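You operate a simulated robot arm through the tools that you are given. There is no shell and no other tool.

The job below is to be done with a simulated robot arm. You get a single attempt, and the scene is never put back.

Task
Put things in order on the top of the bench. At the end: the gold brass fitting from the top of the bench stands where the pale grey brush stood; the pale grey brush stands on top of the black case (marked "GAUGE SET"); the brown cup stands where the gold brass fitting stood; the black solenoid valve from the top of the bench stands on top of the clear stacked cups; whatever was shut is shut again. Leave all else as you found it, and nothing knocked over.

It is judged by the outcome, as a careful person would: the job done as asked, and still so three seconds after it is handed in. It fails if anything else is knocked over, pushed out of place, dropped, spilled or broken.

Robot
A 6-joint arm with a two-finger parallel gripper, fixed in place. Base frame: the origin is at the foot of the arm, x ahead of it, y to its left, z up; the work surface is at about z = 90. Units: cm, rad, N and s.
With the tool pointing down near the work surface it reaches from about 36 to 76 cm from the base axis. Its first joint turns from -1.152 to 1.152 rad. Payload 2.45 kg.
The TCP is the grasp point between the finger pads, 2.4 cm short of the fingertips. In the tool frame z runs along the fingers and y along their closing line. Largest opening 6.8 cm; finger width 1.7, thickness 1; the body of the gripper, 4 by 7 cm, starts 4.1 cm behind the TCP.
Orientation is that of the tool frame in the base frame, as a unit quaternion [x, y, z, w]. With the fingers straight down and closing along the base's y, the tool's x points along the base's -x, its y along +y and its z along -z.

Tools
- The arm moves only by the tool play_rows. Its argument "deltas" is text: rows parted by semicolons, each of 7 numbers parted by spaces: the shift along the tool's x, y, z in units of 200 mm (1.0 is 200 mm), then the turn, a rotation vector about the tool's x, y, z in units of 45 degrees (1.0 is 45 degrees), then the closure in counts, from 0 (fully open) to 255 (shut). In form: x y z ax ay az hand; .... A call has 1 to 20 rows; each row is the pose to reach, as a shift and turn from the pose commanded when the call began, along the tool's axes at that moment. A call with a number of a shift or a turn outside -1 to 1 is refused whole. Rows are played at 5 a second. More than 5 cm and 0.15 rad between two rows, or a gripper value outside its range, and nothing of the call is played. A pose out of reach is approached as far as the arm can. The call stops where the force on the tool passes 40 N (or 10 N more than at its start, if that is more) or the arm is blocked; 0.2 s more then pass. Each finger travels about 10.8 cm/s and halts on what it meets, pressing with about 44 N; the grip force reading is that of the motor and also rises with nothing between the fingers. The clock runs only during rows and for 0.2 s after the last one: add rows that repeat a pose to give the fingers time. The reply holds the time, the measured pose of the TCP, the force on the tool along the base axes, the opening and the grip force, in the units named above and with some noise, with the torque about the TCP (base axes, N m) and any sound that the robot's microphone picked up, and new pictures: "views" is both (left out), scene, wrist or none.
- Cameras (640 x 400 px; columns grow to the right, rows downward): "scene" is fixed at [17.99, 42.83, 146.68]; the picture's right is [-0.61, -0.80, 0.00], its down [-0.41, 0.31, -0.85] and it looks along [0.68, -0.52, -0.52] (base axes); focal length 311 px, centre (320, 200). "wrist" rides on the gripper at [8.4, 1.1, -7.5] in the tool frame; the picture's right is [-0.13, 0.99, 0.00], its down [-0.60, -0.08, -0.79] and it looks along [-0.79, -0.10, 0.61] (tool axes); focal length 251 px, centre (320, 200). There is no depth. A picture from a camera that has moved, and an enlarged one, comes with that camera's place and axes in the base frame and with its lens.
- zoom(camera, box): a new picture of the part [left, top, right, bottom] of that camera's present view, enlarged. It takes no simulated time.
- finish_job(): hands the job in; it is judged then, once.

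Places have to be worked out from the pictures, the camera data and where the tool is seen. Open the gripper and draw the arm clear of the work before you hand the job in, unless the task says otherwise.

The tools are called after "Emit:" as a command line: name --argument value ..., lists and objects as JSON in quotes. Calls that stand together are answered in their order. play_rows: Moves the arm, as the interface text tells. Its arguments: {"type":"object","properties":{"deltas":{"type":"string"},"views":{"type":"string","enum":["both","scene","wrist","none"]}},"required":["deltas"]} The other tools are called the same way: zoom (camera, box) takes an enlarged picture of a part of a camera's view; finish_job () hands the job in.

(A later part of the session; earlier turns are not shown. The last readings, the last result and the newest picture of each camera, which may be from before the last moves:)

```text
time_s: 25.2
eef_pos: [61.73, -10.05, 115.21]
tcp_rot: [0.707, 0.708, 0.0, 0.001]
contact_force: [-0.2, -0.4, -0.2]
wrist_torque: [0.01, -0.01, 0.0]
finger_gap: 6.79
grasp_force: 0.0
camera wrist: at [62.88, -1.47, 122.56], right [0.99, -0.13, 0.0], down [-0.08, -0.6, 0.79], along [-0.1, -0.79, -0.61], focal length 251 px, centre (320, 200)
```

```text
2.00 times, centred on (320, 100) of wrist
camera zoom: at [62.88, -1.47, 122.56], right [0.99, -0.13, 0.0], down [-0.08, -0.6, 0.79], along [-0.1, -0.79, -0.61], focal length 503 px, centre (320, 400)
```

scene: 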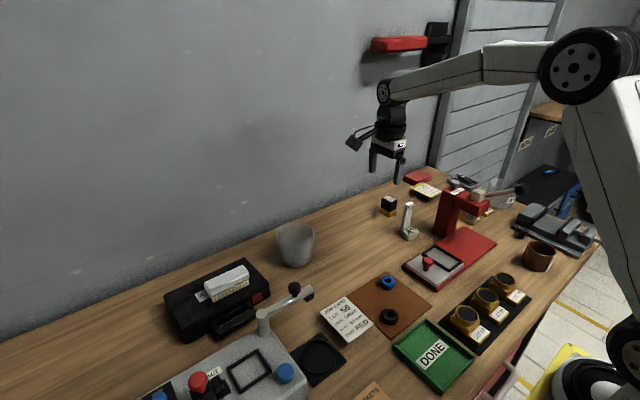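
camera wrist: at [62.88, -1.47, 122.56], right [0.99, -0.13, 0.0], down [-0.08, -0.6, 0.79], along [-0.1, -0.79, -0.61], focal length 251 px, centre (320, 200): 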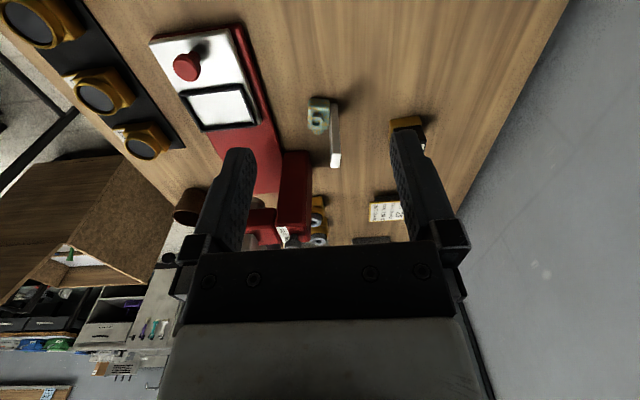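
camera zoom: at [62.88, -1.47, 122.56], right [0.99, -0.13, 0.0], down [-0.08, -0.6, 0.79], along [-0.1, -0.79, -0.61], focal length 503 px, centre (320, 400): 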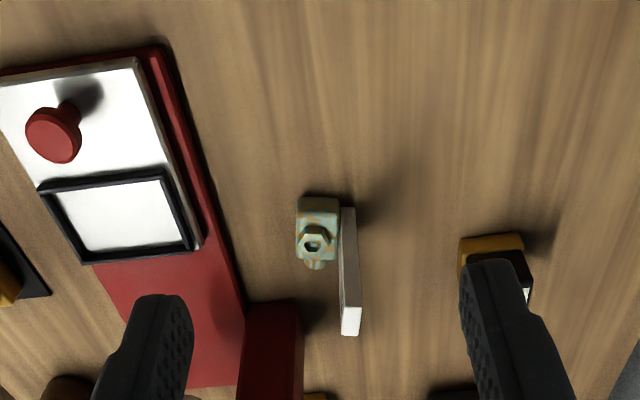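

The tag top is at about (61.9,-22.9), 1.15 cm thick along x, tag joined to the fitting body on its −x side. I move above it and descend to just over its top, then check alignment.

Emit:
play_rows --deltas "-0.16 0.003 0 0 0 0 0; -0.32 0.006 0 0 0 0 0; -0.48 0.01 0.03 0 0 0 0; -0.6425 0.01 0.1 0 0 0 0; -0.6425 0.01 0.22 0 0 0 0; -0.6425 0.01 0.34 0 0 0 0; -0.6425 0.01 0.46 0 0 0 0; -0.6425 0.01 0.56 0 0 0 0; -0.6425 0.01 0.56 0 0 0 0" --views "both"

Emit:
zoom --camera "wrist" --box '[160, 50, 480, 250]'

Emit:
zoom --camera "scene" --box '[360, 150, 480, 250]'

```text
time_s: 27.2
eef_pos: [62.11, -22.95, 103.97]
tcp_rot: [0.706, 0.708, 0.0, 0.0]
contact_force: [-0.4, -0.4, 0.5]
wrist_torque: [0.02, -0.02, -0.03]
finger_gap: 6.79
grasp_force: 0.1
camera wrist: at [63.23, -14.32, 111.44], right [0.99, -0.13, 0.0], down [-0.08, -0.6, 0.79], along [-0.1, -0.79, -0.61], focal length 251 px, centre (320, 200)
```

scene: 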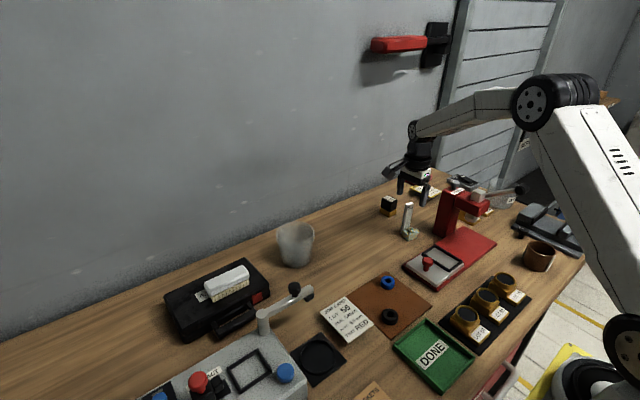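
wrist: 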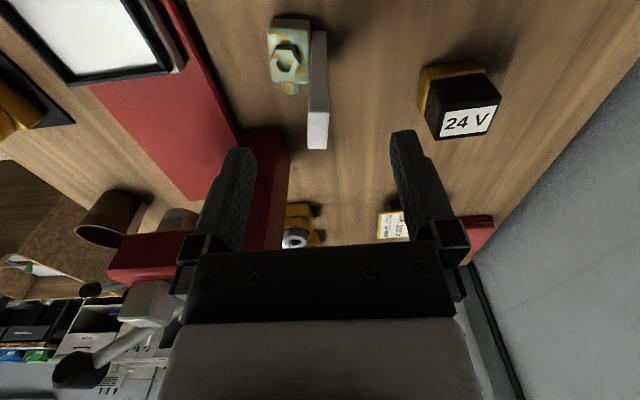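

```text
2.00 times, centred on (320, 150) of wrist
camera zoom: at [63.23, -14.32, 111.44], right [0.99, -0.13, 0.0], down [-0.08, -0.6, 0.79], along [-0.1, -0.79, -0.61], focal length 503 px, centre (320, 300)
```

zoom: 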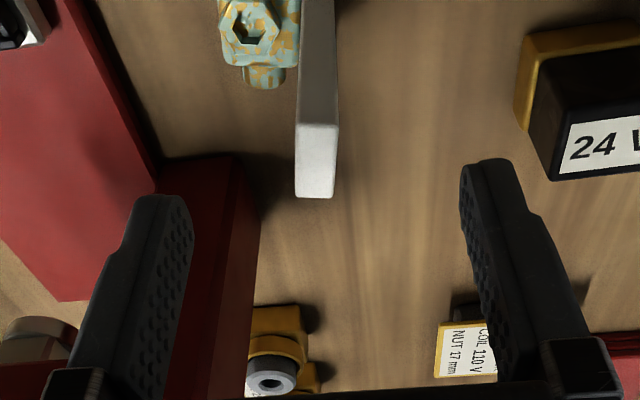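

```text
4.00 times, centred on (420, 200) of scene
camera zoom: at [17.99, 42.83, 146.68], right [-0.61, -0.79, 0.0], down [-0.41, 0.31, -0.85], along [0.68, -0.52, -0.52], focal length 1245 px, centre (-80, 200)
```

zoom: 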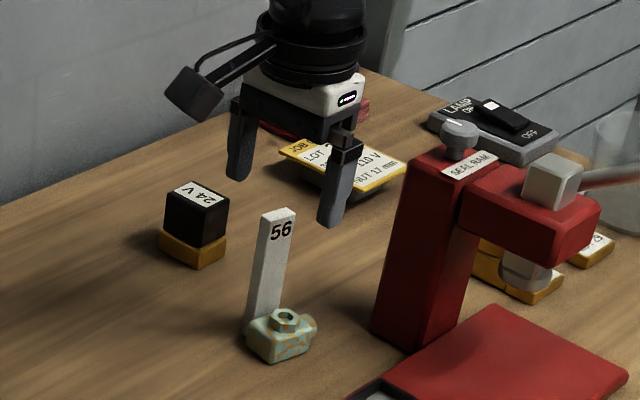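

Alignment in x and y looks good; I check the tag's yaw more closely before descending.

Emit:
zoom --camera "scene" --box '[396, 196, 424, 246]'

Emit:
zoom --camera "wrist" --box '[260, 0, 370, 160]'

```text
8.00 times, centred on (410, 221) of scene
camera zoom: at [17.99, 42.83, 146.68], right [-0.61, -0.79, 0.0], down [-0.41, 0.31, -0.85], along [0.68, -0.52, -0.52], focal length 2489 px, centre (-400, 32)
```

zoom: 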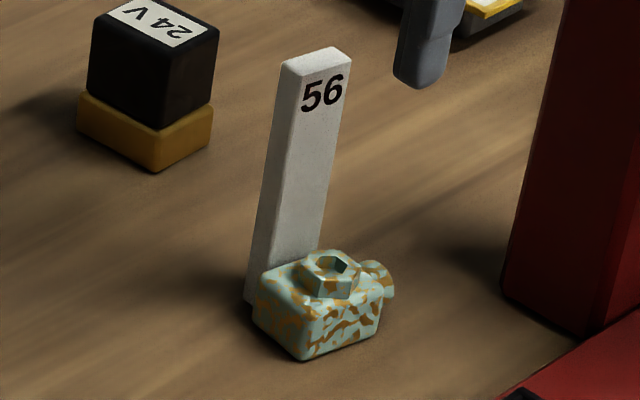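

```text
2.50 times, centred on (315, 80) of wrist
camera zoom: at [63.23, -14.32, 111.44], right [0.99, -0.13, 0.0], down [-0.08, -0.6, 0.79], along [-0.1, -0.79, -0.61], focal length 629 px, centre (332, 500)
```

zoom: 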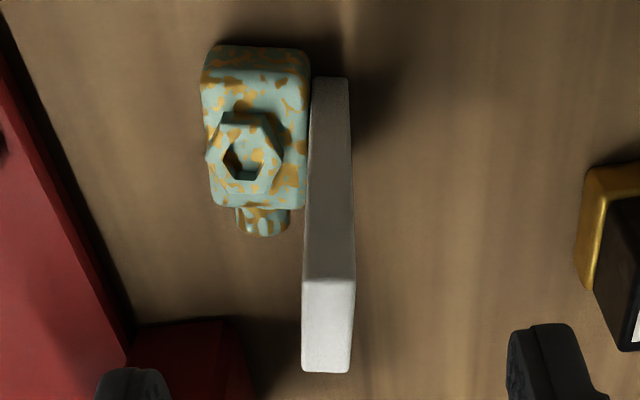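

The tag is rotated about 8° clockwise, so I turn the fingers to match and descend to z≈97.4 (tips at ~95, above the fitting body).

Emit:
play_rows --deltas "0 0 0 0 0 0.09 0; 0 0 0 0 0 0.18 0; 0 0 0.08 0 0 0.18 0; 0 0 0.16 0 0 0.18 0; 0 0 0.24 0 0 0.18 0; 0 0 0.32 0 0 0.18 0; 0 0 0.32 0 0 0.18 0" --views "both"

Emit:
zoom --camera "wrist" --box '[200, 50, 440, 250]'

Emit:
zoom --camera "scene" --box '[370, 170, 450, 250]'

```text
time_s: 28.8
eef_pos: [62.21, -23.07, 97.51]
tcp_rot: [0.755, 0.656, 0.0, 0.0]
contact_force: [0.5, -0.4, 0.0]
wrist_torque: [-0.03, -0.04, 0.03]
finger_gap: 6.8
grasp_force: 0.1
camera wrist: at [64.4, -14.63, 105.03], right [0.96, -0.27, 0.0], down [-0.16, -0.59, 0.79], along [-0.21, -0.76, -0.61], focal length 251 px, centre (320, 200)
```

scene: 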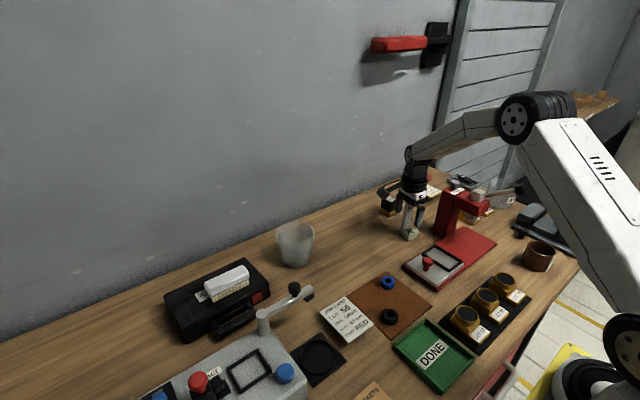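
wrist: 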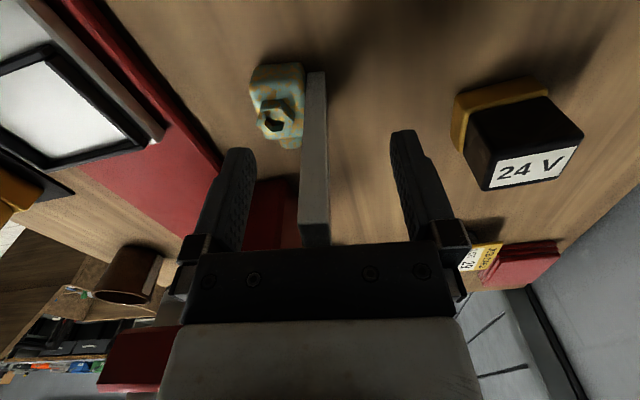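

```text
2.00 times, centred on (320, 150) of wrist
camera zoom: at [64.4, -14.63, 105.03], right [0.96, -0.27, 0.0], down [-0.16, -0.59, 0.79], along [-0.21, -0.76, -0.61], focal length 503 px, centre (320, 300)
```

zoom: 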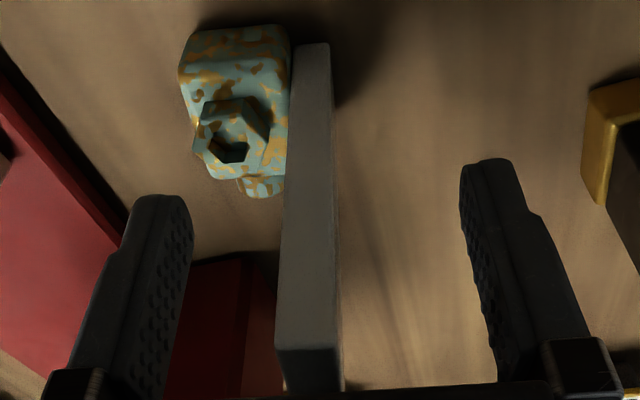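

```text
5.00 times, centred on (410, 210) of scene
camera zoom: at [17.99, 42.83, 146.68], right [-0.61, -0.8, 0.0], down [-0.41, 0.31, -0.85], along [0.68, -0.52, -0.52], focal length 1556 px, centre (-130, 150)
```

zoom: 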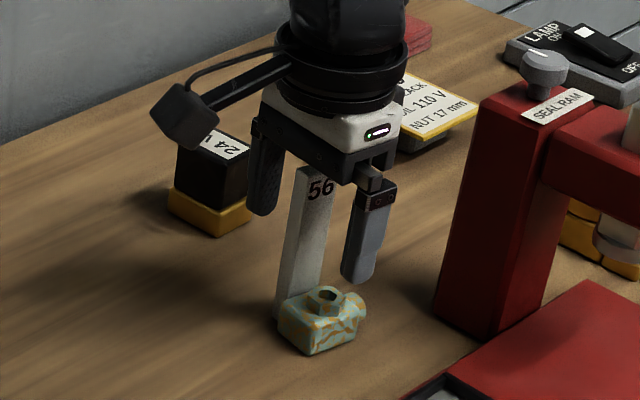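

The tag is between the fingers, slightly to the −x side. I nudge 0.25 cm that way and close gently.

Emit:
play_rows --deltas "0 -0.0125 0 0 0 0 0; 0 -0.0125 0 0 0 0 100; 0 -0.0125 0 0 0 0 170; 0 -0.0125 0 0 0 0 200; 0 -0.0125 0 0 0 0 230; 0 -0.0125 0 0 0 0 255; 0 -0.0125 0 0 0 0 255" --views "both"

Emit:
zoom --camera "wrist" --box '[200, 50, 440, 250]'

```text
time_s: 30.4
eef_pos: [61.88, -22.89, 97.48]
tcp_rot: [0.755, 0.656, 0.0, -0.001]
contact_force: [0.5, -1.0, 1.0]
wrist_torque: [-0.1, 0.05, -0.01]
finger_gap: 1.08
grasp_force: 31.9
camera wrist: at [64.13, -14.61, 105.14], right [0.96, -0.27, 0.0], down [-0.16, -0.59, 0.79], along [-0.21, -0.76, -0.61], focal length 251 px, centre (320, 200)
```

scene: 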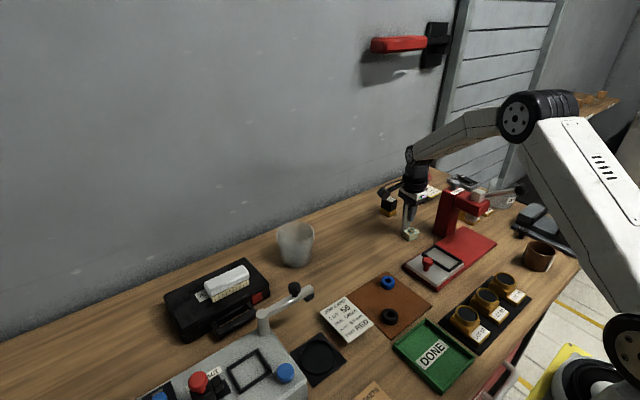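
wrist: 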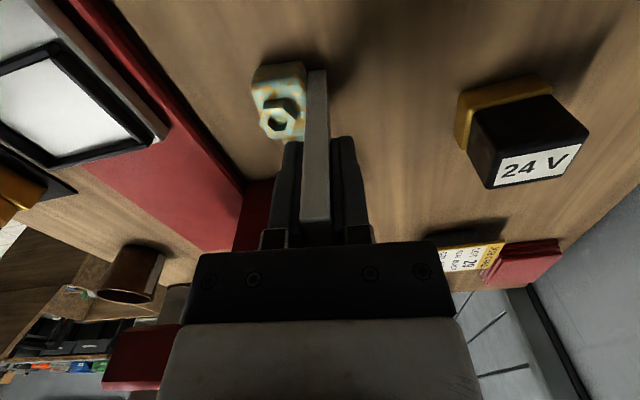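

```text
2.00 times, centred on (320, 150) of wrist
camera zoom: at [64.13, -14.61, 105.14], right [0.96, -0.27, 0.0], down [-0.16, -0.59, 0.79], along [-0.21, -0.76, -0.61], focal length 503 px, centre (320, 300)
```

zoom: 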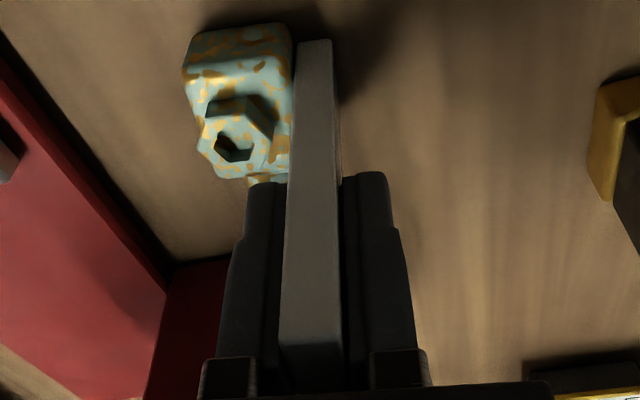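

Tag gripped (gap 1.08). I lift just 1.5 cm to check that the whole fitting comes along with the tag.

Emit:
play_rows --deltas "0 0 0 0 0 0 255; 0 0 -0.015 0 0 0 255; 0 0 -0.035 0 0 0 255; 0 0 -0.055 0 0 0 255; 0 0 -0.075 0 0 0 255; 0 0 -0.075 0 0 0 255" --views "both"

Emit:
zoom --camera "wrist" --box '[200, 0, 440, 200]'

Emit:
zoom --camera "scene" --box '[370, 170, 450, 250]'

```text
time_s: 31.8
eef_pos: [61.68, -23.04, 99.18]
tcp_rot: [0.755, 0.656, 0.0, 0.0]
contact_force: [0.2, 0.0, -1.4]
wrist_torque: [0.0, -0.01, -0.01]
finger_gap: 1.06
grasp_force: 32.2
camera wrist: at [64.06, -14.62, 106.71], right [0.96, -0.27, 0.0], down [-0.16, -0.59, 0.79], along [-0.21, -0.76, -0.61], focal length 251 px, centre (320, 200)
```

scene: 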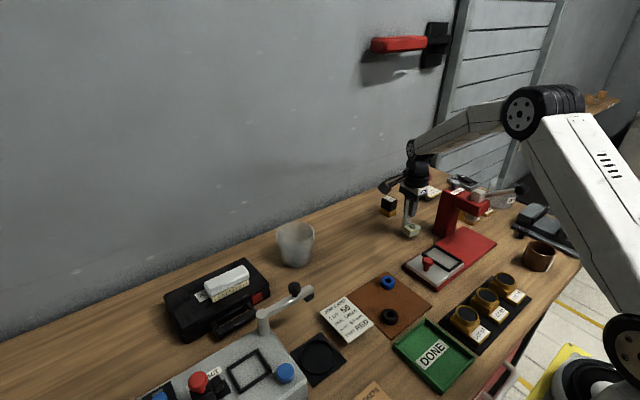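
wrist: 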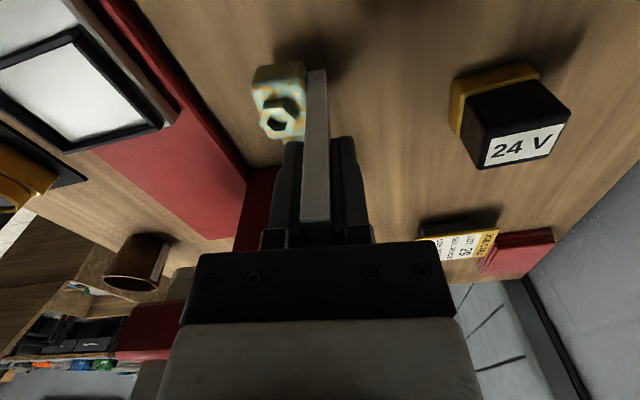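

```text
2.00 times, centred on (320, 100) of wrist
camera zoom: at [64.06, -14.62, 106.71], right [0.96, -0.27, 0.0], down [-0.16, -0.59, 0.79], along [-0.21, -0.76, -0.61], focal length 503 px, centre (320, 400)
```

zoom: 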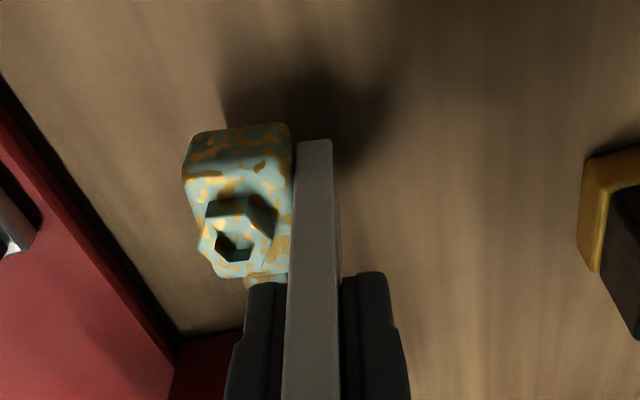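

```text
5.00 times, centred on (410, 210) of scene
camera zoom: at [17.99, 42.82, 146.68], right [-0.61, -0.8, 0.0], down [-0.41, 0.31, -0.85], along [0.68, -0.52, -0.52], focal length 1556 px, centre (-130, 150)
```

zoom: 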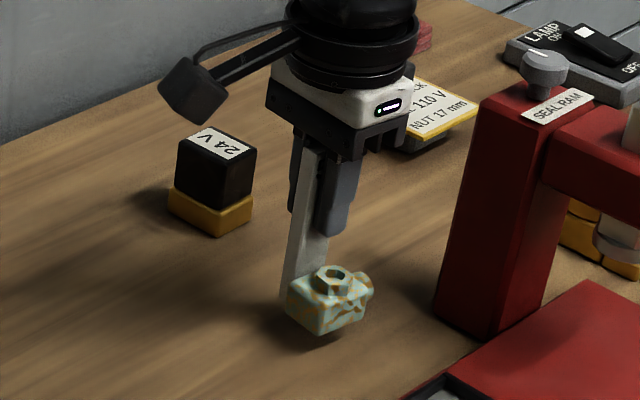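

The fitting and tag move as one piece. I lift further and carry it to the brush's old spot so the fitting's footprint centre lands at about (64.75,-9.15).

Emit:
play_rows --deltas "0 0 -0.1 0 0 0 255; 0 0 -0.2 0 0 0 255; 0.07 0.013 -0.3 0 0 0 255; 0.17 0.03 -0.3 0 0 0 255; 0.27 0.05 -0.3 0 0 0 255; 0.37 0.07 -0.3 0 0 0 255; 0.47 0.09 -0.3 0 0 0 255; 0.57 0.108 -0.3 0 0 0 255; 0.64 0.12 -0.3 0 0 0 255; 0.667 0.126 -0.3 0 0 0 255; 0.667 0.126 -0.3 0 0 0 255" --views "both"

Emit:
zoom --camera "wrist" --box '[200, 0, 440, 200]'

```text
time_s: 34.2
eef_pos: [66.18, -10.3, 105.09]
tcp_rot: [0.755, 0.656, -0.001, 0.0]
contact_force: [0.3, -0.4, -2.2]
wrist_torque: [0.0, -0.01, 0.01]
finger_gap: 1.07
grasp_force: 31.4
camera wrist: at [68.51, -1.82, 112.63], right [0.96, -0.27, 0.0], down [-0.16, -0.59, 0.79], along [-0.21, -0.76, -0.61], focal length 251 px, centre (320, 200)
```

scene: 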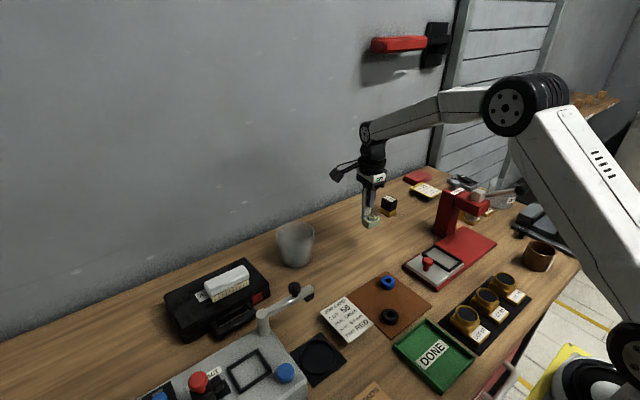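
wrist: 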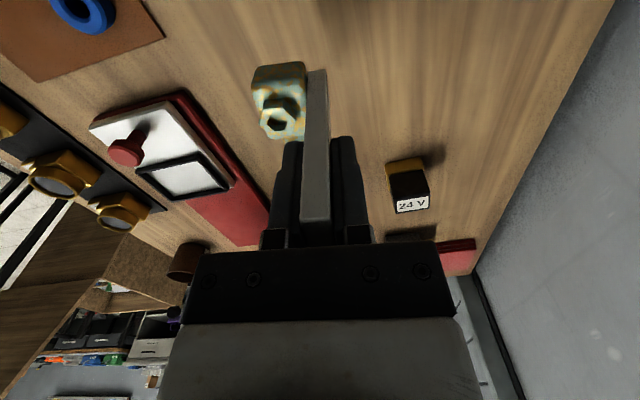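

```text
2.00 times, centred on (320, 100) of wrist
camera zoom: at [68.51, -1.82, 112.63], right [0.96, -0.27, 0.0], down [-0.16, -0.59, 0.79], along [-0.21, -0.76, -0.61], focal length 503 px, centre (320, 400)
```

zoom: 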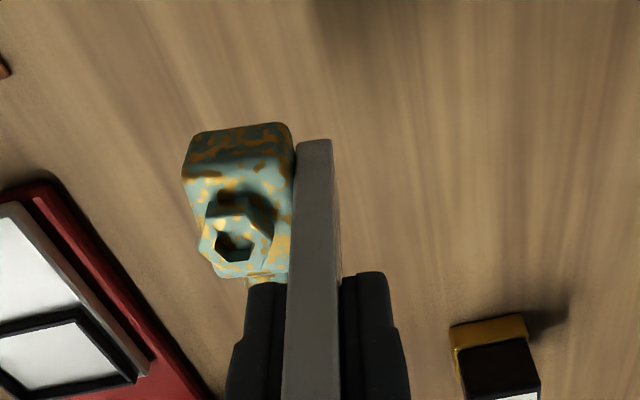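

The fitting is steady in the grip. I lower it 7.2 cm (0.3 cm short of the bench), then the rest slowly.

Emit:
play_rows --deltas "0 0 0.08 0 0 0 255; 0 0 0.17 0 0 0 255; 0 0 0.26 0 0 0 255; 0 0 0.32 0 0 0 255; 0 0 0.35 0 0 0 255; 0 0 0.36 0 0 0 255; 0 0 0.36 0 0 0 255" --views "none"

```text
time_s: 35.8
eef_pos: [66.33, -10.1, 97.88]
tcp_rot: [0.754, 0.657, 0.0, 0.001]
contact_force: [0.7, -0.4, -2.1]
wrist_torque: [-0.02, -0.05, 0.0]
finger_gap: 1.08
grasp_force: 31.6
```

Emit:
play_rows --deltas "0 0 0.005 0 0 0 255; 0 0 0.01 0 0 0 255; 0 0 0.013 0 0 0 255; 0 0 0.013 0 0 0 255" --views "both"

Emit:
zoom --camera "scene" --box '[330, 180, 410, 260]'

```text
time_s: 36.8
eef_pos: [66.14, -10.11, 97.67]
tcp_rot: [0.755, 0.656, 0.0, -0.001]
contact_force: [0.8, -0.3, -2.5]
wrist_torque: [0.03, -0.06, 0.0]
finger_gap: 1.07
grasp_force: 32.1
camera wrist: at [68.48, -1.72, 105.19], right [0.96, -0.27, 0.0], down [-0.16, -0.59, 0.79], along [-0.21, -0.76, -0.61], focal length 251 px, centre (320, 200)
```

scene: 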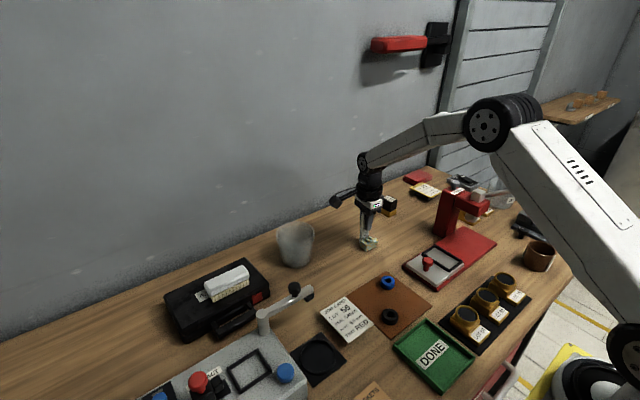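
wrist: 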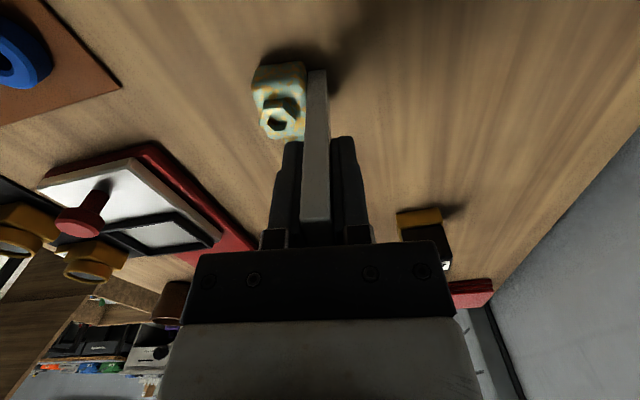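

```text
5.00 times, centred on (370, 220) of scene
camera zoom: at [17.99, 42.82, 146.68], right [-0.61, -0.8, 0.0], down [-0.41, 0.31, -0.85], along [0.68, -0.52, -0.52], focal length 1556 px, centre (70, 100)
```

zoom: 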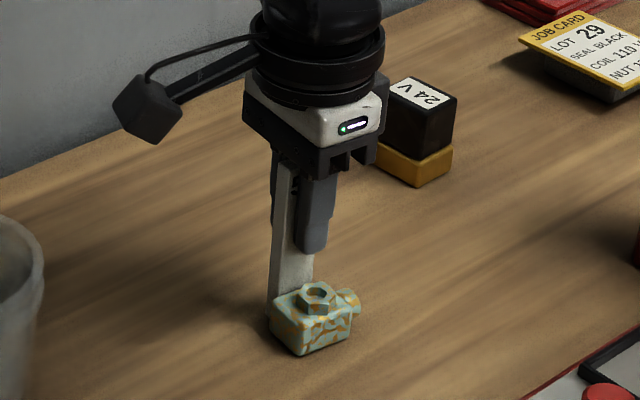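

No contact yet; I lower another 2 mm in tiny steps.

Emit:
play_rows --deltas "0 0 0.004 0 0 0 255; 0 0 0.008 0 0 0 255; 0 0 0.008 0 0 0 255" --views "none"

```text
time_s: 37.6
eef_pos: [66.23, -10.14, 97.6]
tcp_rot: [0.755, 0.656, 0.0, 0.001]
contact_force: [-1.8, 0.9, 7.5]
wrist_torque: [-0.02, 0.41, 0.01]
finger_gap: 1.06
grasp_force: 32.2
```

Light contact (≈7.5 N upward): it is on the bench. I release slowly and rise clear of the tag.

Emit:
play_rows --deltas "0 0 -0.001 0 0 0 205; 0 0 -0.001 0 0 0 190; 0 0 -0.001 0 0 0 160; 0 0 -0.001 0 0 0 120; 0 0 -0.001 0 0 0 70; 0 0 -0.001 0 0 0 20; 0 0 -0.001 0 0 0 0; 0 0 -0.001 0 0 0 0; 0 0 -0.06 0 0 0 0; 0 0 -0.14 0 0 0 0; 0 0 -0.24 0 0 0 0; 0 0 -0.36 0 0 0 0; 0 0 -0.5 0 0 0 0; 0 0 -0.64 0 0 0 0; 0 0 -0.64 0 0 0 0" --views "both"

Emit:
zoom --camera "scene" --box '[330, 160, 450, 260]'

Emit:
zoom --camera "wrist" --box '[200, 0, 440, 200]'

```text
time_s: 40.8
eef_pos: [66.39, -10.22, 110.52]
tcp_rot: [0.755, 0.655, 0.001, 0.0]
contact_force: [-0.2, -0.4, 0.3]
wrist_torque: [0.0, 0.01, 0.0]
finger_gap: 6.81
grasp_force: 0.1
camera wrist: at [68.65, -1.85, 118.05], right [0.96, -0.27, 0.0], down [-0.16, -0.59, 0.79], along [-0.21, -0.76, -0.61], focal length 251 px, centre (320, 200)
```

scene: 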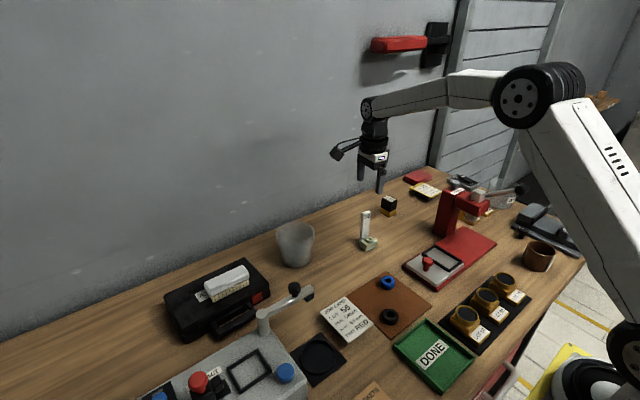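
wrist: 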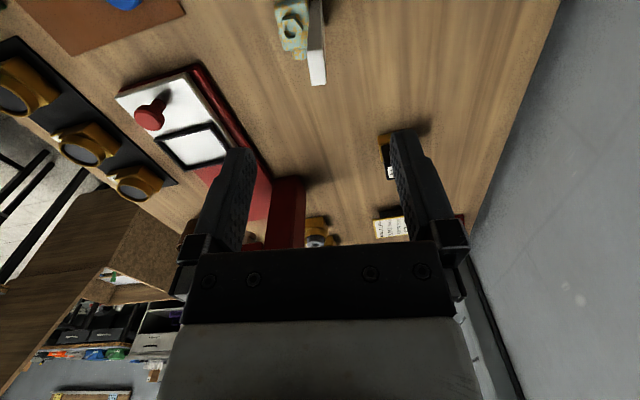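

```text
4.00 times, centred on (390, 210) of scene
camera zoom: at [17.99, 42.83, 146.68], right [-0.61, -0.8, 0.0], down [-0.41, 0.31, -0.85], along [0.68, -0.52, -0.52], focal length 1245 px, centre (40, 160)
```

zoom: 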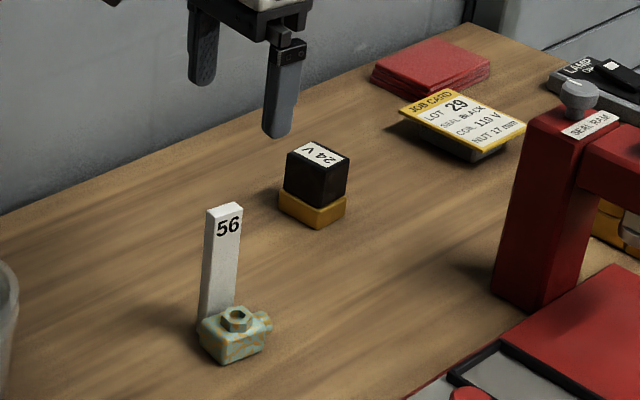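

```text
2.00 times, centred on (320, 100) of wrist
camera zoom: at [68.65, -1.85, 118.05], right [0.96, -0.27, 0.0], down [-0.16, -0.59, 0.79], along [-0.21, -0.76, -0.61], focal length 503 px, centre (320, 400)
```

zoom: 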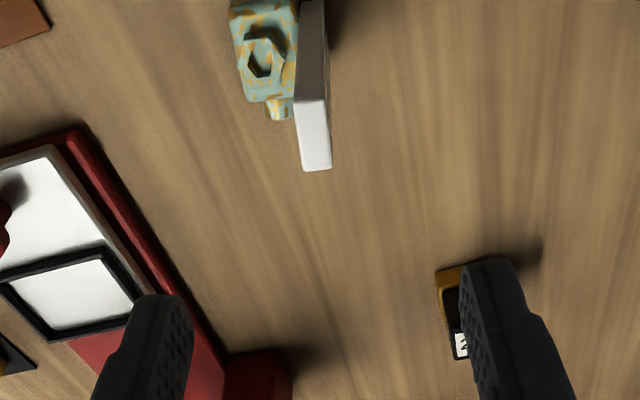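

The fitting stands upright exactly where the brush was. Next is the valve at about (72,-26.5), near the reach limit; I turn the fingers back to close along y while moving toward it, staying high.

Emit:
play_rows --deltas "-0.05 -0.015 -0.02 0 0 -0.14 0; -0.1 -0.03 -0.04 0 0 -0.28 0; -0.16 -0.045 -0.06 0 0 -0.42 0; -0.21 -0.06 -0.08 0 0 -0.56 0; -0.26 -0.075 -0.08 0 0 -0.7 0; -0.32 -0.09 -0.08 0 0 -0.85 0; -0.37 -0.1 -0.08 0 0 -1 0; -0.37 -0.1 -0.08 0 0 -1 0" --views "none"

Emit:
play_rows --deltas "0 0 0 0 0 -0.14 0; 0 0 0 0 0 -0.28 0; 0 0 0 0 0 -0.42 0; 0 0 0 0 0 -0.56 0; 0 0 0 0 0 -0.7 0; 0 0 0 0 0 -0.85 0; 0 0 0 0 0 -1 0; 0 0 0 0 0 -1 0" --views "both"

Emit:
zoom --camera "wrist" --box '[160, 0, 480, 200]'

```text
time_s: 42.6
eef_pos: [63.22, -17.31, 112.03]
tcp_rot: [0.446, 0.895, 0.0, 0.0]
contact_force: [-0.1, 0.5, 0.0]
wrist_torque: [0.0, -0.01, -0.01]
finger_gap: 6.78
grasp_force: 0.0
```

```text
time_s: 44.4
eef_pos: [63.33, -17.23, 111.85]
tcp_rot: [0.07, 0.998, 0.0, 0.0]
contact_force: [-0.6, 0.5, 0.5]
wrist_torque: [0.03, 0.0, 0.01]
finger_gap: 6.82
grasp_force: 0.1
camera wrist: at [55.12, -14.74, 119.46], right [0.27, 0.96, 0.0], down [0.59, -0.16, 0.79], along [0.76, -0.21, -0.61], focal length 251 px, centre (320, 200)
```

scene: 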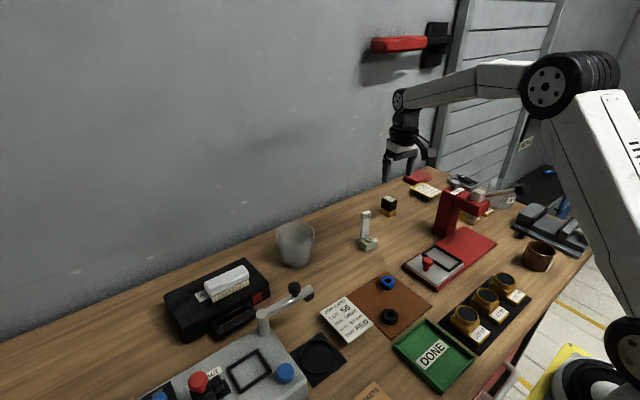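
wrist: 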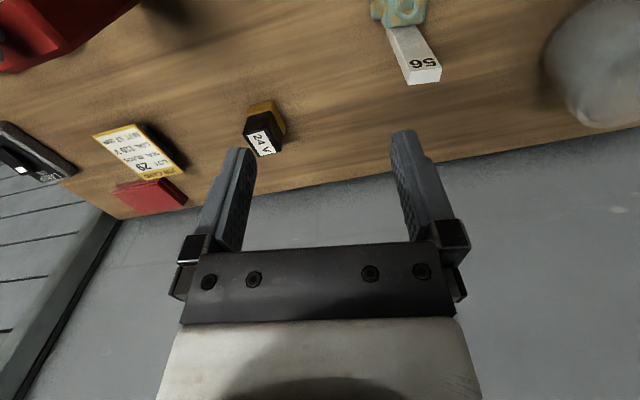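

```text
2.00 times, centred on (320, 100) of wrist
camera zoom: at [55.12, -14.74, 119.46], right [0.27, 0.96, 0.0], down [0.59, -0.16, 0.79], along [0.76, -0.21, -0.61], focal length 503 px, centre (320, 400)
```

zoom: 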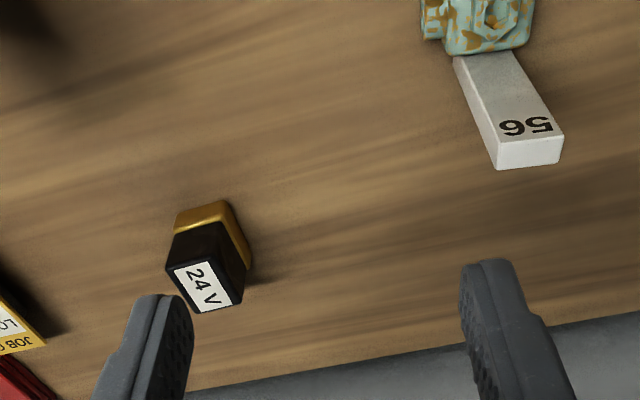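

The valve's base spans about x 70.3–74.5, y −28.6 to −25.0, top z≈95.5, square to the axes. I line the fingers up with y and move above its near part to test reach.

Emit:
play_rows --deltas "-0.06 -0.06 0 0 0 -0.06 0; -0.13 -0.13 0 0 0 -0.12 0; -0.2 -0.2 0 0 0 -0.18 0; -0.28 -0.28 0 0 0 -0.18 0; -0.36 -0.36 0.08 0 0 -0.18 0; -0.4236 -0.425 0.18 0 0 -0.18 0; -0.4236 -0.425 0.28 0 0 -0.18 0; -0.4236 -0.425 0.36 0 0 -0.18 0; -0.4236 -0.425 0.36 0 0 -0.18 0" --views "both"

Emit:
zoom --camera "wrist" --box '[160, 0, 480, 200]'

Emit:
zoom --camera "scene" --box '[350, 140, 450, 240]'

```text
time_s: 46.4
eef_pos: [70.3, -26.56, 104.77]
tcp_rot: [-0.001, 1.0, 0.0, -0.001]
contact_force: [-0.6, 0.6, -0.1]
wrist_torque: [0.02, 0.01, -0.01]
finger_gap: 6.81
grasp_force: 0.0
camera wrist: at [61.98, -25.25, 112.26], right [0.13, 0.99, 0.0], down [0.6, -0.08, 0.79], along [0.79, -0.1, -0.61], focal length 251 px, centre (320, 200)
```

scene: 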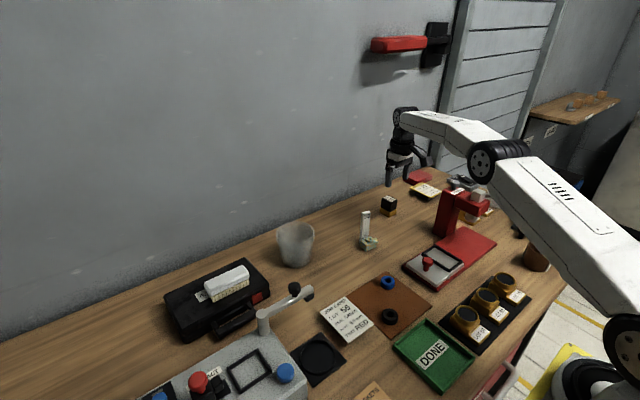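
wrist: 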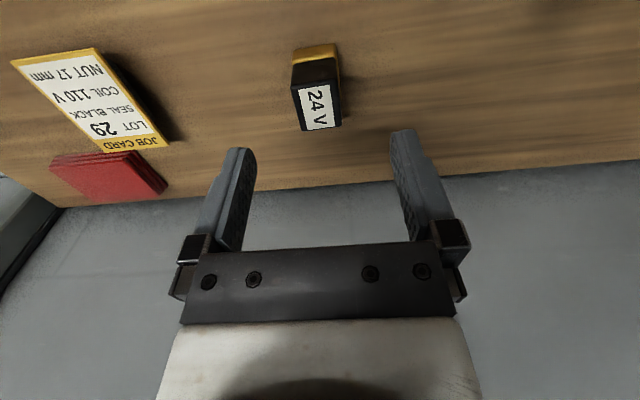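

```text
2.00 times, centred on (320, 100) of wrist
camera zoom: at [61.98, -25.25, 112.26], right [0.13, 0.99, 0.0], down [0.6, -0.08, 0.79], along [0.79, -0.1, -0.61], focal length 503 px, centre (320, 400)
```

zoom: 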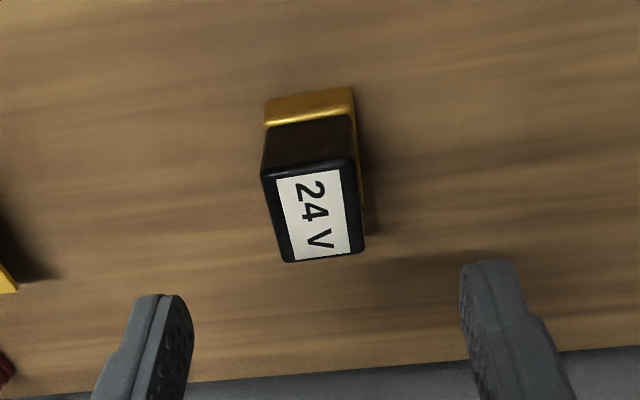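

```text
4.00 times, centred on (400, 190) of scene
camera zoom: at [17.99, 42.83, 146.68], right [-0.61, -0.79, 0.0], down [-0.41, 0.31, -0.85], along [0.68, -0.52, -0.52], focal length 1245 px, centre (0, 240)
```

zoom: 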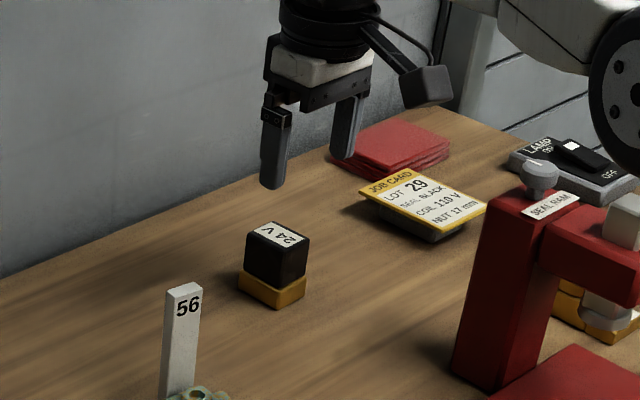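

The valve is centred at about (72.5,-26.85), coil 3.3–3.6 cm wide in y. I shift outward ~1.3 cm and lower part way to see whether the arm still tracks straight at this reach.

Emit:
play_rows --deltas "-0.03 -0.007 0 0 0 0 0; -0.065 -0.014 0.03 0 0 0 0; -0.065 -0.014 0.12 0 0 0 0; -0.065 -0.014 0.22 0 0 0 0; -0.065 -0.014 0.32 0 0 0 0; -0.065 -0.014 0.38 0 0 0 0; -0.065 -0.014 0.38 0 0 0 0" --views "both"

Emit:
zoom --camera "wrist" --box '[160, 50, 480, 250]'

Emit:
zoom --camera "scene" --box '[350, 160, 430, 240]'

```text
time_s: 48.0
eef_pos: [71.61, -26.8, 97.08]
tcp_rot: [0.0, 1.0, 0.0, 0.0]
contact_force: [0.0, -0.2, 0.0]
wrist_torque: [-0.03, -0.02, 0.0]
finger_gap: 6.8
grasp_force: 0.1
out of reach, approached as far as the arm can: row 2, 3
camera wrist: at [63.15, -25.54, 104.56], right [0.13, 0.99, 0.0], down [0.6, -0.08, 0.79], along [0.79, -0.1, -0.61], focal length 251 px, centre (320, 200)
```

scene: 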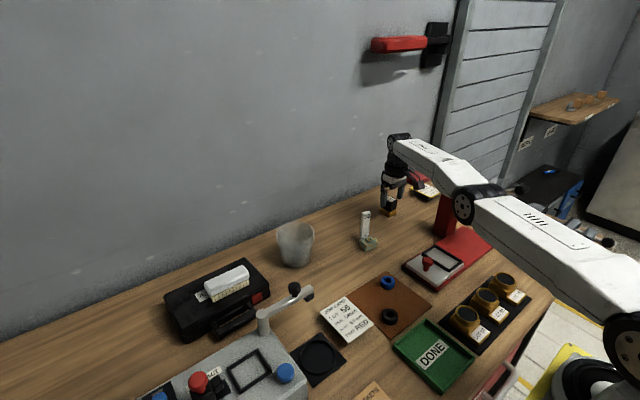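
wrist: 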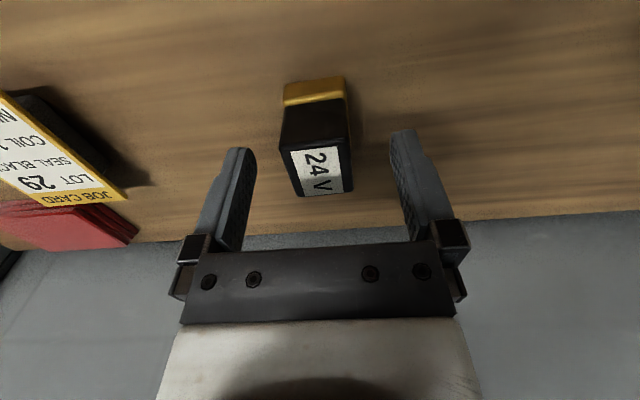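

```text
2.00 times, centred on (320, 150) of wrist
camera zoom: at [63.15, -25.54, 104.56], right [0.13, 0.99, 0.0], down [0.6, -0.08, 0.79], along [0.79, -0.1, -0.61], focal length 503 px, centre (320, 300)
```

zoom: 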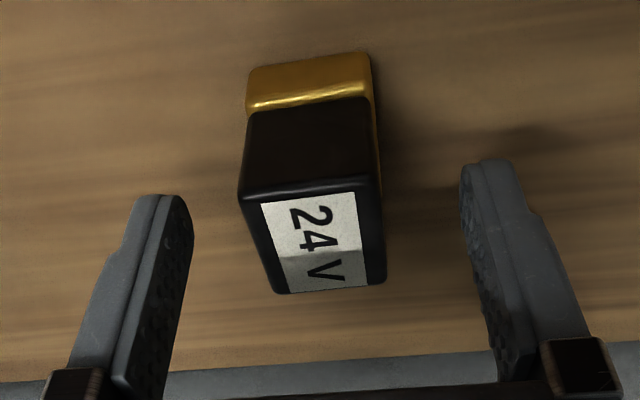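

```text
5.00 times, centred on (390, 200) of scene
camera zoom: at [17.99, 42.83, 146.68], right [-0.61, -0.8, 0.0], down [-0.41, 0.31, -0.85], along [0.68, -0.52, -0.52], focal length 1556 px, centre (-30, 200)
```

zoom: 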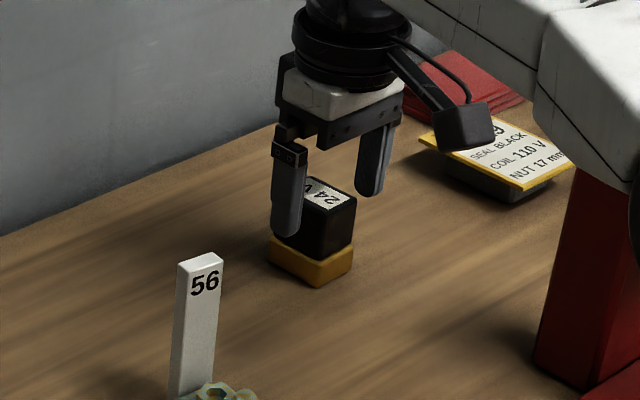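

The arm tracks at this reach now (only the higher rows were limited). I lower the last 2.5 cm so the pads straddle the black coil.

Emit:
play_rows --deltas "-0.007 -0.003 0.04 0 0 0 0; -0.014 -0.003 0.08 0 0 0 0; -0.014 -0.003 0.12 0 0 0 0; -0.014 -0.003 0.125 0 0 0 0; -0.014 -0.003 0.125 0 0 0 0" --views "both"

Emit:
zoom --camera "wrist" --box '[160, 50, 480, 250]'

Emit:
zoom --camera "scene" --box '[350, 160, 430, 240]'

```text
time_s: 49.2
eef_pos: [71.42, -26.63, 94.63]
tcp_rot: [0.0, 1.0, 0.0, 0.0]
contact_force: [1.0, -0.1, -0.3]
wrist_torque: [-0.01, 0.01, 0.03]
finger_gap: 6.8
grasp_force: 0.1
out of reach, approached as far as the arm can: row 1, 2, 3, 4, 5
camera wrist: at [63.06, -25.4, 102.06], right [0.13, 0.99, 0.0], down [0.6, -0.08, 0.79], along [0.79, -0.1, -0.61], focal length 251 px, centre (320, 200)
```

scene: 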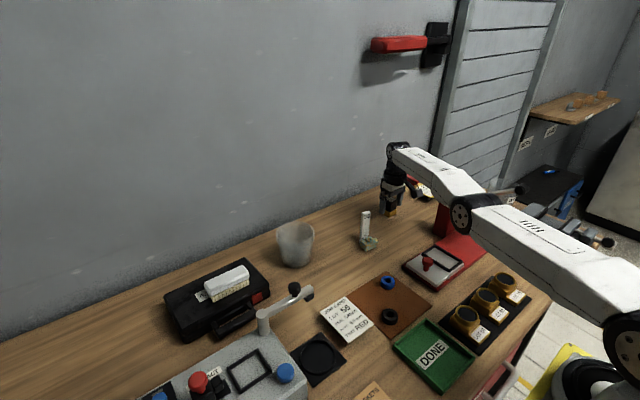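
wrist: 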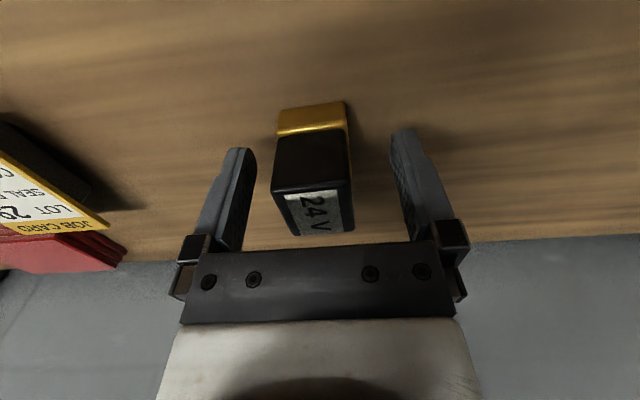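

```text
2.00 times, centred on (320, 150) of wrist
camera zoom: at [63.06, -25.4, 102.06], right [0.13, 0.99, 0.0], down [0.6, -0.08, 0.79], along [0.79, -0.1, -0.61], focal length 503 px, centre (320, 300)
```

zoom: 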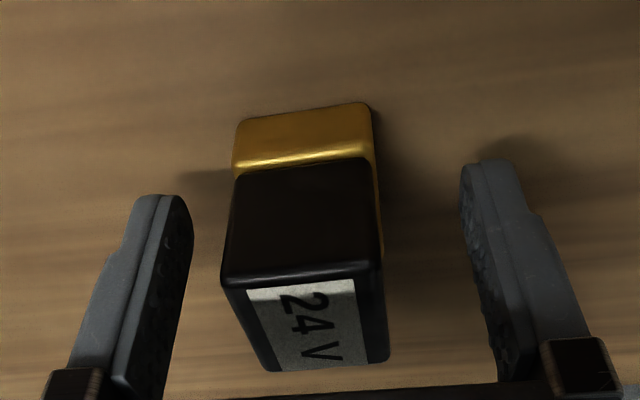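

```text
5.00 times, centred on (390, 200) of scene
camera zoom: at [17.99, 42.83, 146.68], right [-0.61, -0.8, 0.0], down [-0.41, 0.31, -0.85], along [0.68, -0.52, -0.52], focal length 1556 px, centre (-30, 200)
```

zoom: 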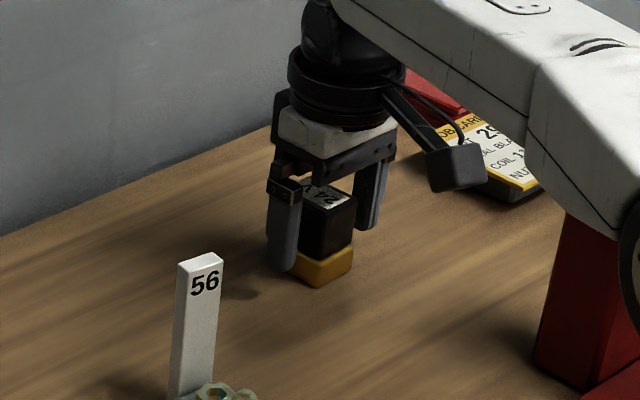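

The pads straddle the coil with ~1.6 cm overlap and the tips just above the brass base. I close on it.

Emit:
play_rows --deltas "0.006 -0.008 0 0 0 0 0; 0.006 -0.008 0 0 0 0 80; 0.006 -0.008 0 0 0 0 130; 0.006 -0.008 0 0 0 0 180; 0.006 -0.008 0 0 0 0 255; 0.006 -0.008 0 0 0 0 255; 0.006 -0.008 0 0 0 0 255" --views "both"

Emit:
zoom --camera "wrist" --box '[160, 50, 480, 250]'

```text
time_s: 50.8
eef_pos: [71.46, -26.92, 94.73]
tcp_rot: [0.001, 1.0, 0.0, 0.001]
contact_force: [-0.8, -0.8, 1.0]
wrist_torque: [0.02, 0.0, 0.04]
finger_gap: 3.36
grasp_force: 44.2
camera wrist: at [62.94, -25.6, 102.11], right [0.13, 0.99, 0.0], down [0.6, -0.08, 0.79], along [0.79, -0.1, -0.61], focal length 251 px, centre (320, 200)
```

scene: 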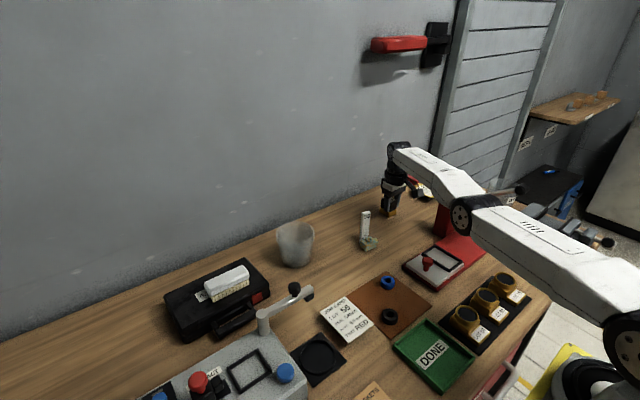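
wrist: 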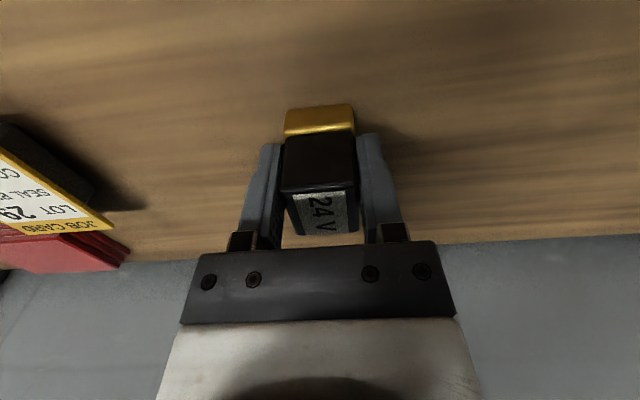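

```text
2.00 times, centred on (320, 150) of wrist
camera zoom: at [62.94, -25.6, 102.11], right [0.13, 0.99, 0.0], down [0.6, -0.08, 0.79], along [0.79, -0.1, -0.61], focal length 503 px, centre (320, 300)
```

zoom: 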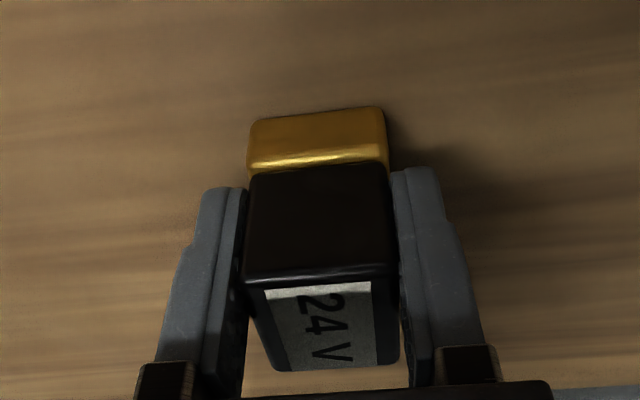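

The valve is held (gap 3.36, 44 N). I lift it straight up first, then up and slightly inward to stay in reach.

Emit:
play_rows --deltas "0 0 -0.03 0 0 0 255; 0 0 -0.08 0 0 0 255; 0.02 0 -0.16 0 0 0 255; 0.06 0 -0.26 0 0 0 255; 0.1 0 -0.38 0 0 0 255; 0.14 0 -0.5 0 0 0 255; 0.17 0 -0.62 0 0 0 255; 0.2 0 -0.74 0 0 0 255; 0.2 0 -0.78 0 0 0 255; 0.2 0 -0.78 0 0 0 255" --views "both"

Emit:
zoom --camera "wrist" --box '[160, 50, 480, 250]'

```text
time_s: 53.0
eef_pos: [69.56, -28.18, 110.26]
tcp_rot: [-0.001, 1.0, 0.0, -0.001]
contact_force: [-0.6, 0.2, -3.1]
wrist_torque: [0.0, 0.03, -0.04]
finger_gap: 3.38
grasp_force: 44.2
out of reach, approached as far as the arm can: row 4, 5, 6, 7, 8, 9, 10
camera wrist: at [61.21, -26.84, 117.73], right [0.13, 0.99, 0.0], down [0.6, -0.08, 0.79], along [0.79, -0.1, -0.61], focal length 251 px, centre (320, 200)
```

scene: 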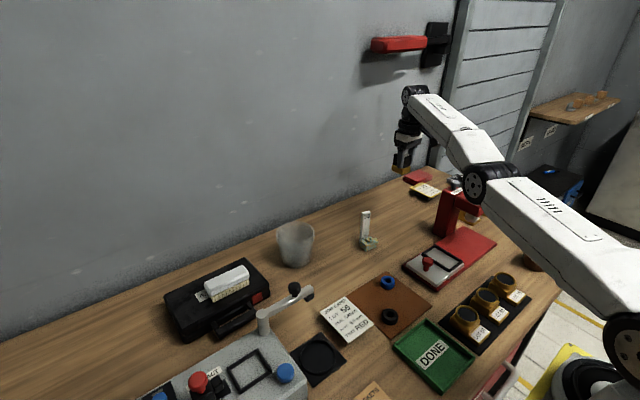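
wrist: 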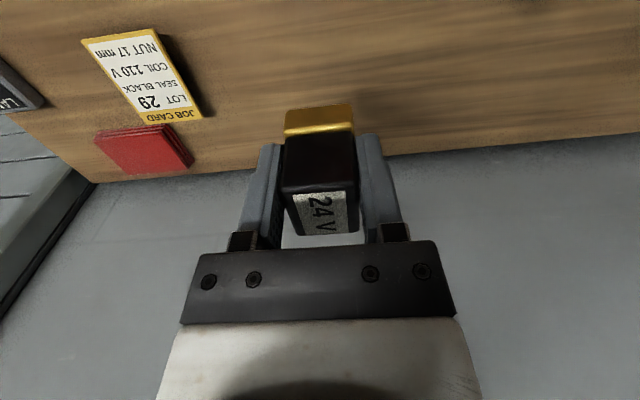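

```text
2.00 times, centred on (320, 150) of wrist
camera zoom: at [61.21, -26.84, 117.73], right [0.13, 0.99, 0.0], down [0.6, -0.08, 0.79], along [0.79, -0.1, -0.61], focal length 503 px, centre (320, 300)
```

zoom: 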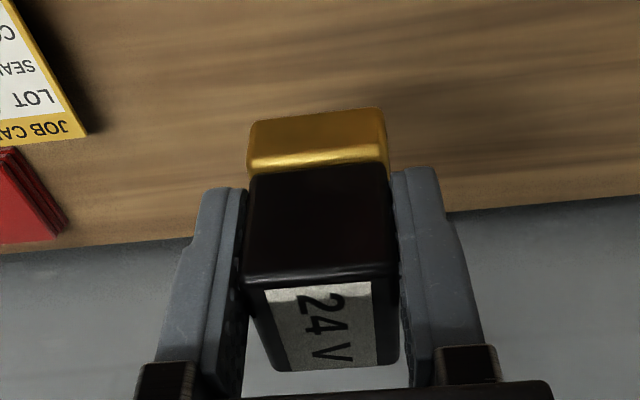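

The valve is held level, but the reach flag makes the commanded pose uncertain. I make a modest move inward and left and see where it lands.

Emit:
play_rows --deltas "0.03 0.05 0 0 0 0 255; 0.06 0.12 0 0 0 0 255; 0.1 0.2 0 0 0 0 255; 0.1 0.28 0 0 0 0 255; 0.1 0.28 0 0 0 0 255" --views "none"

```text
time_s: 54.2
eef_pos: [70.62, -25.21, 111.02]
tcp_rot: [0.0, 1.0, -0.001, -0.001]
contact_force: [0.3, -0.1, -2.9]
wrist_torque: [0.0, 0.09, 0.02]
finger_gap: 3.36
grasp_force: 44.0
out of reach, approached as far as the arm can: row 1, 2, 3, 4, 5
```

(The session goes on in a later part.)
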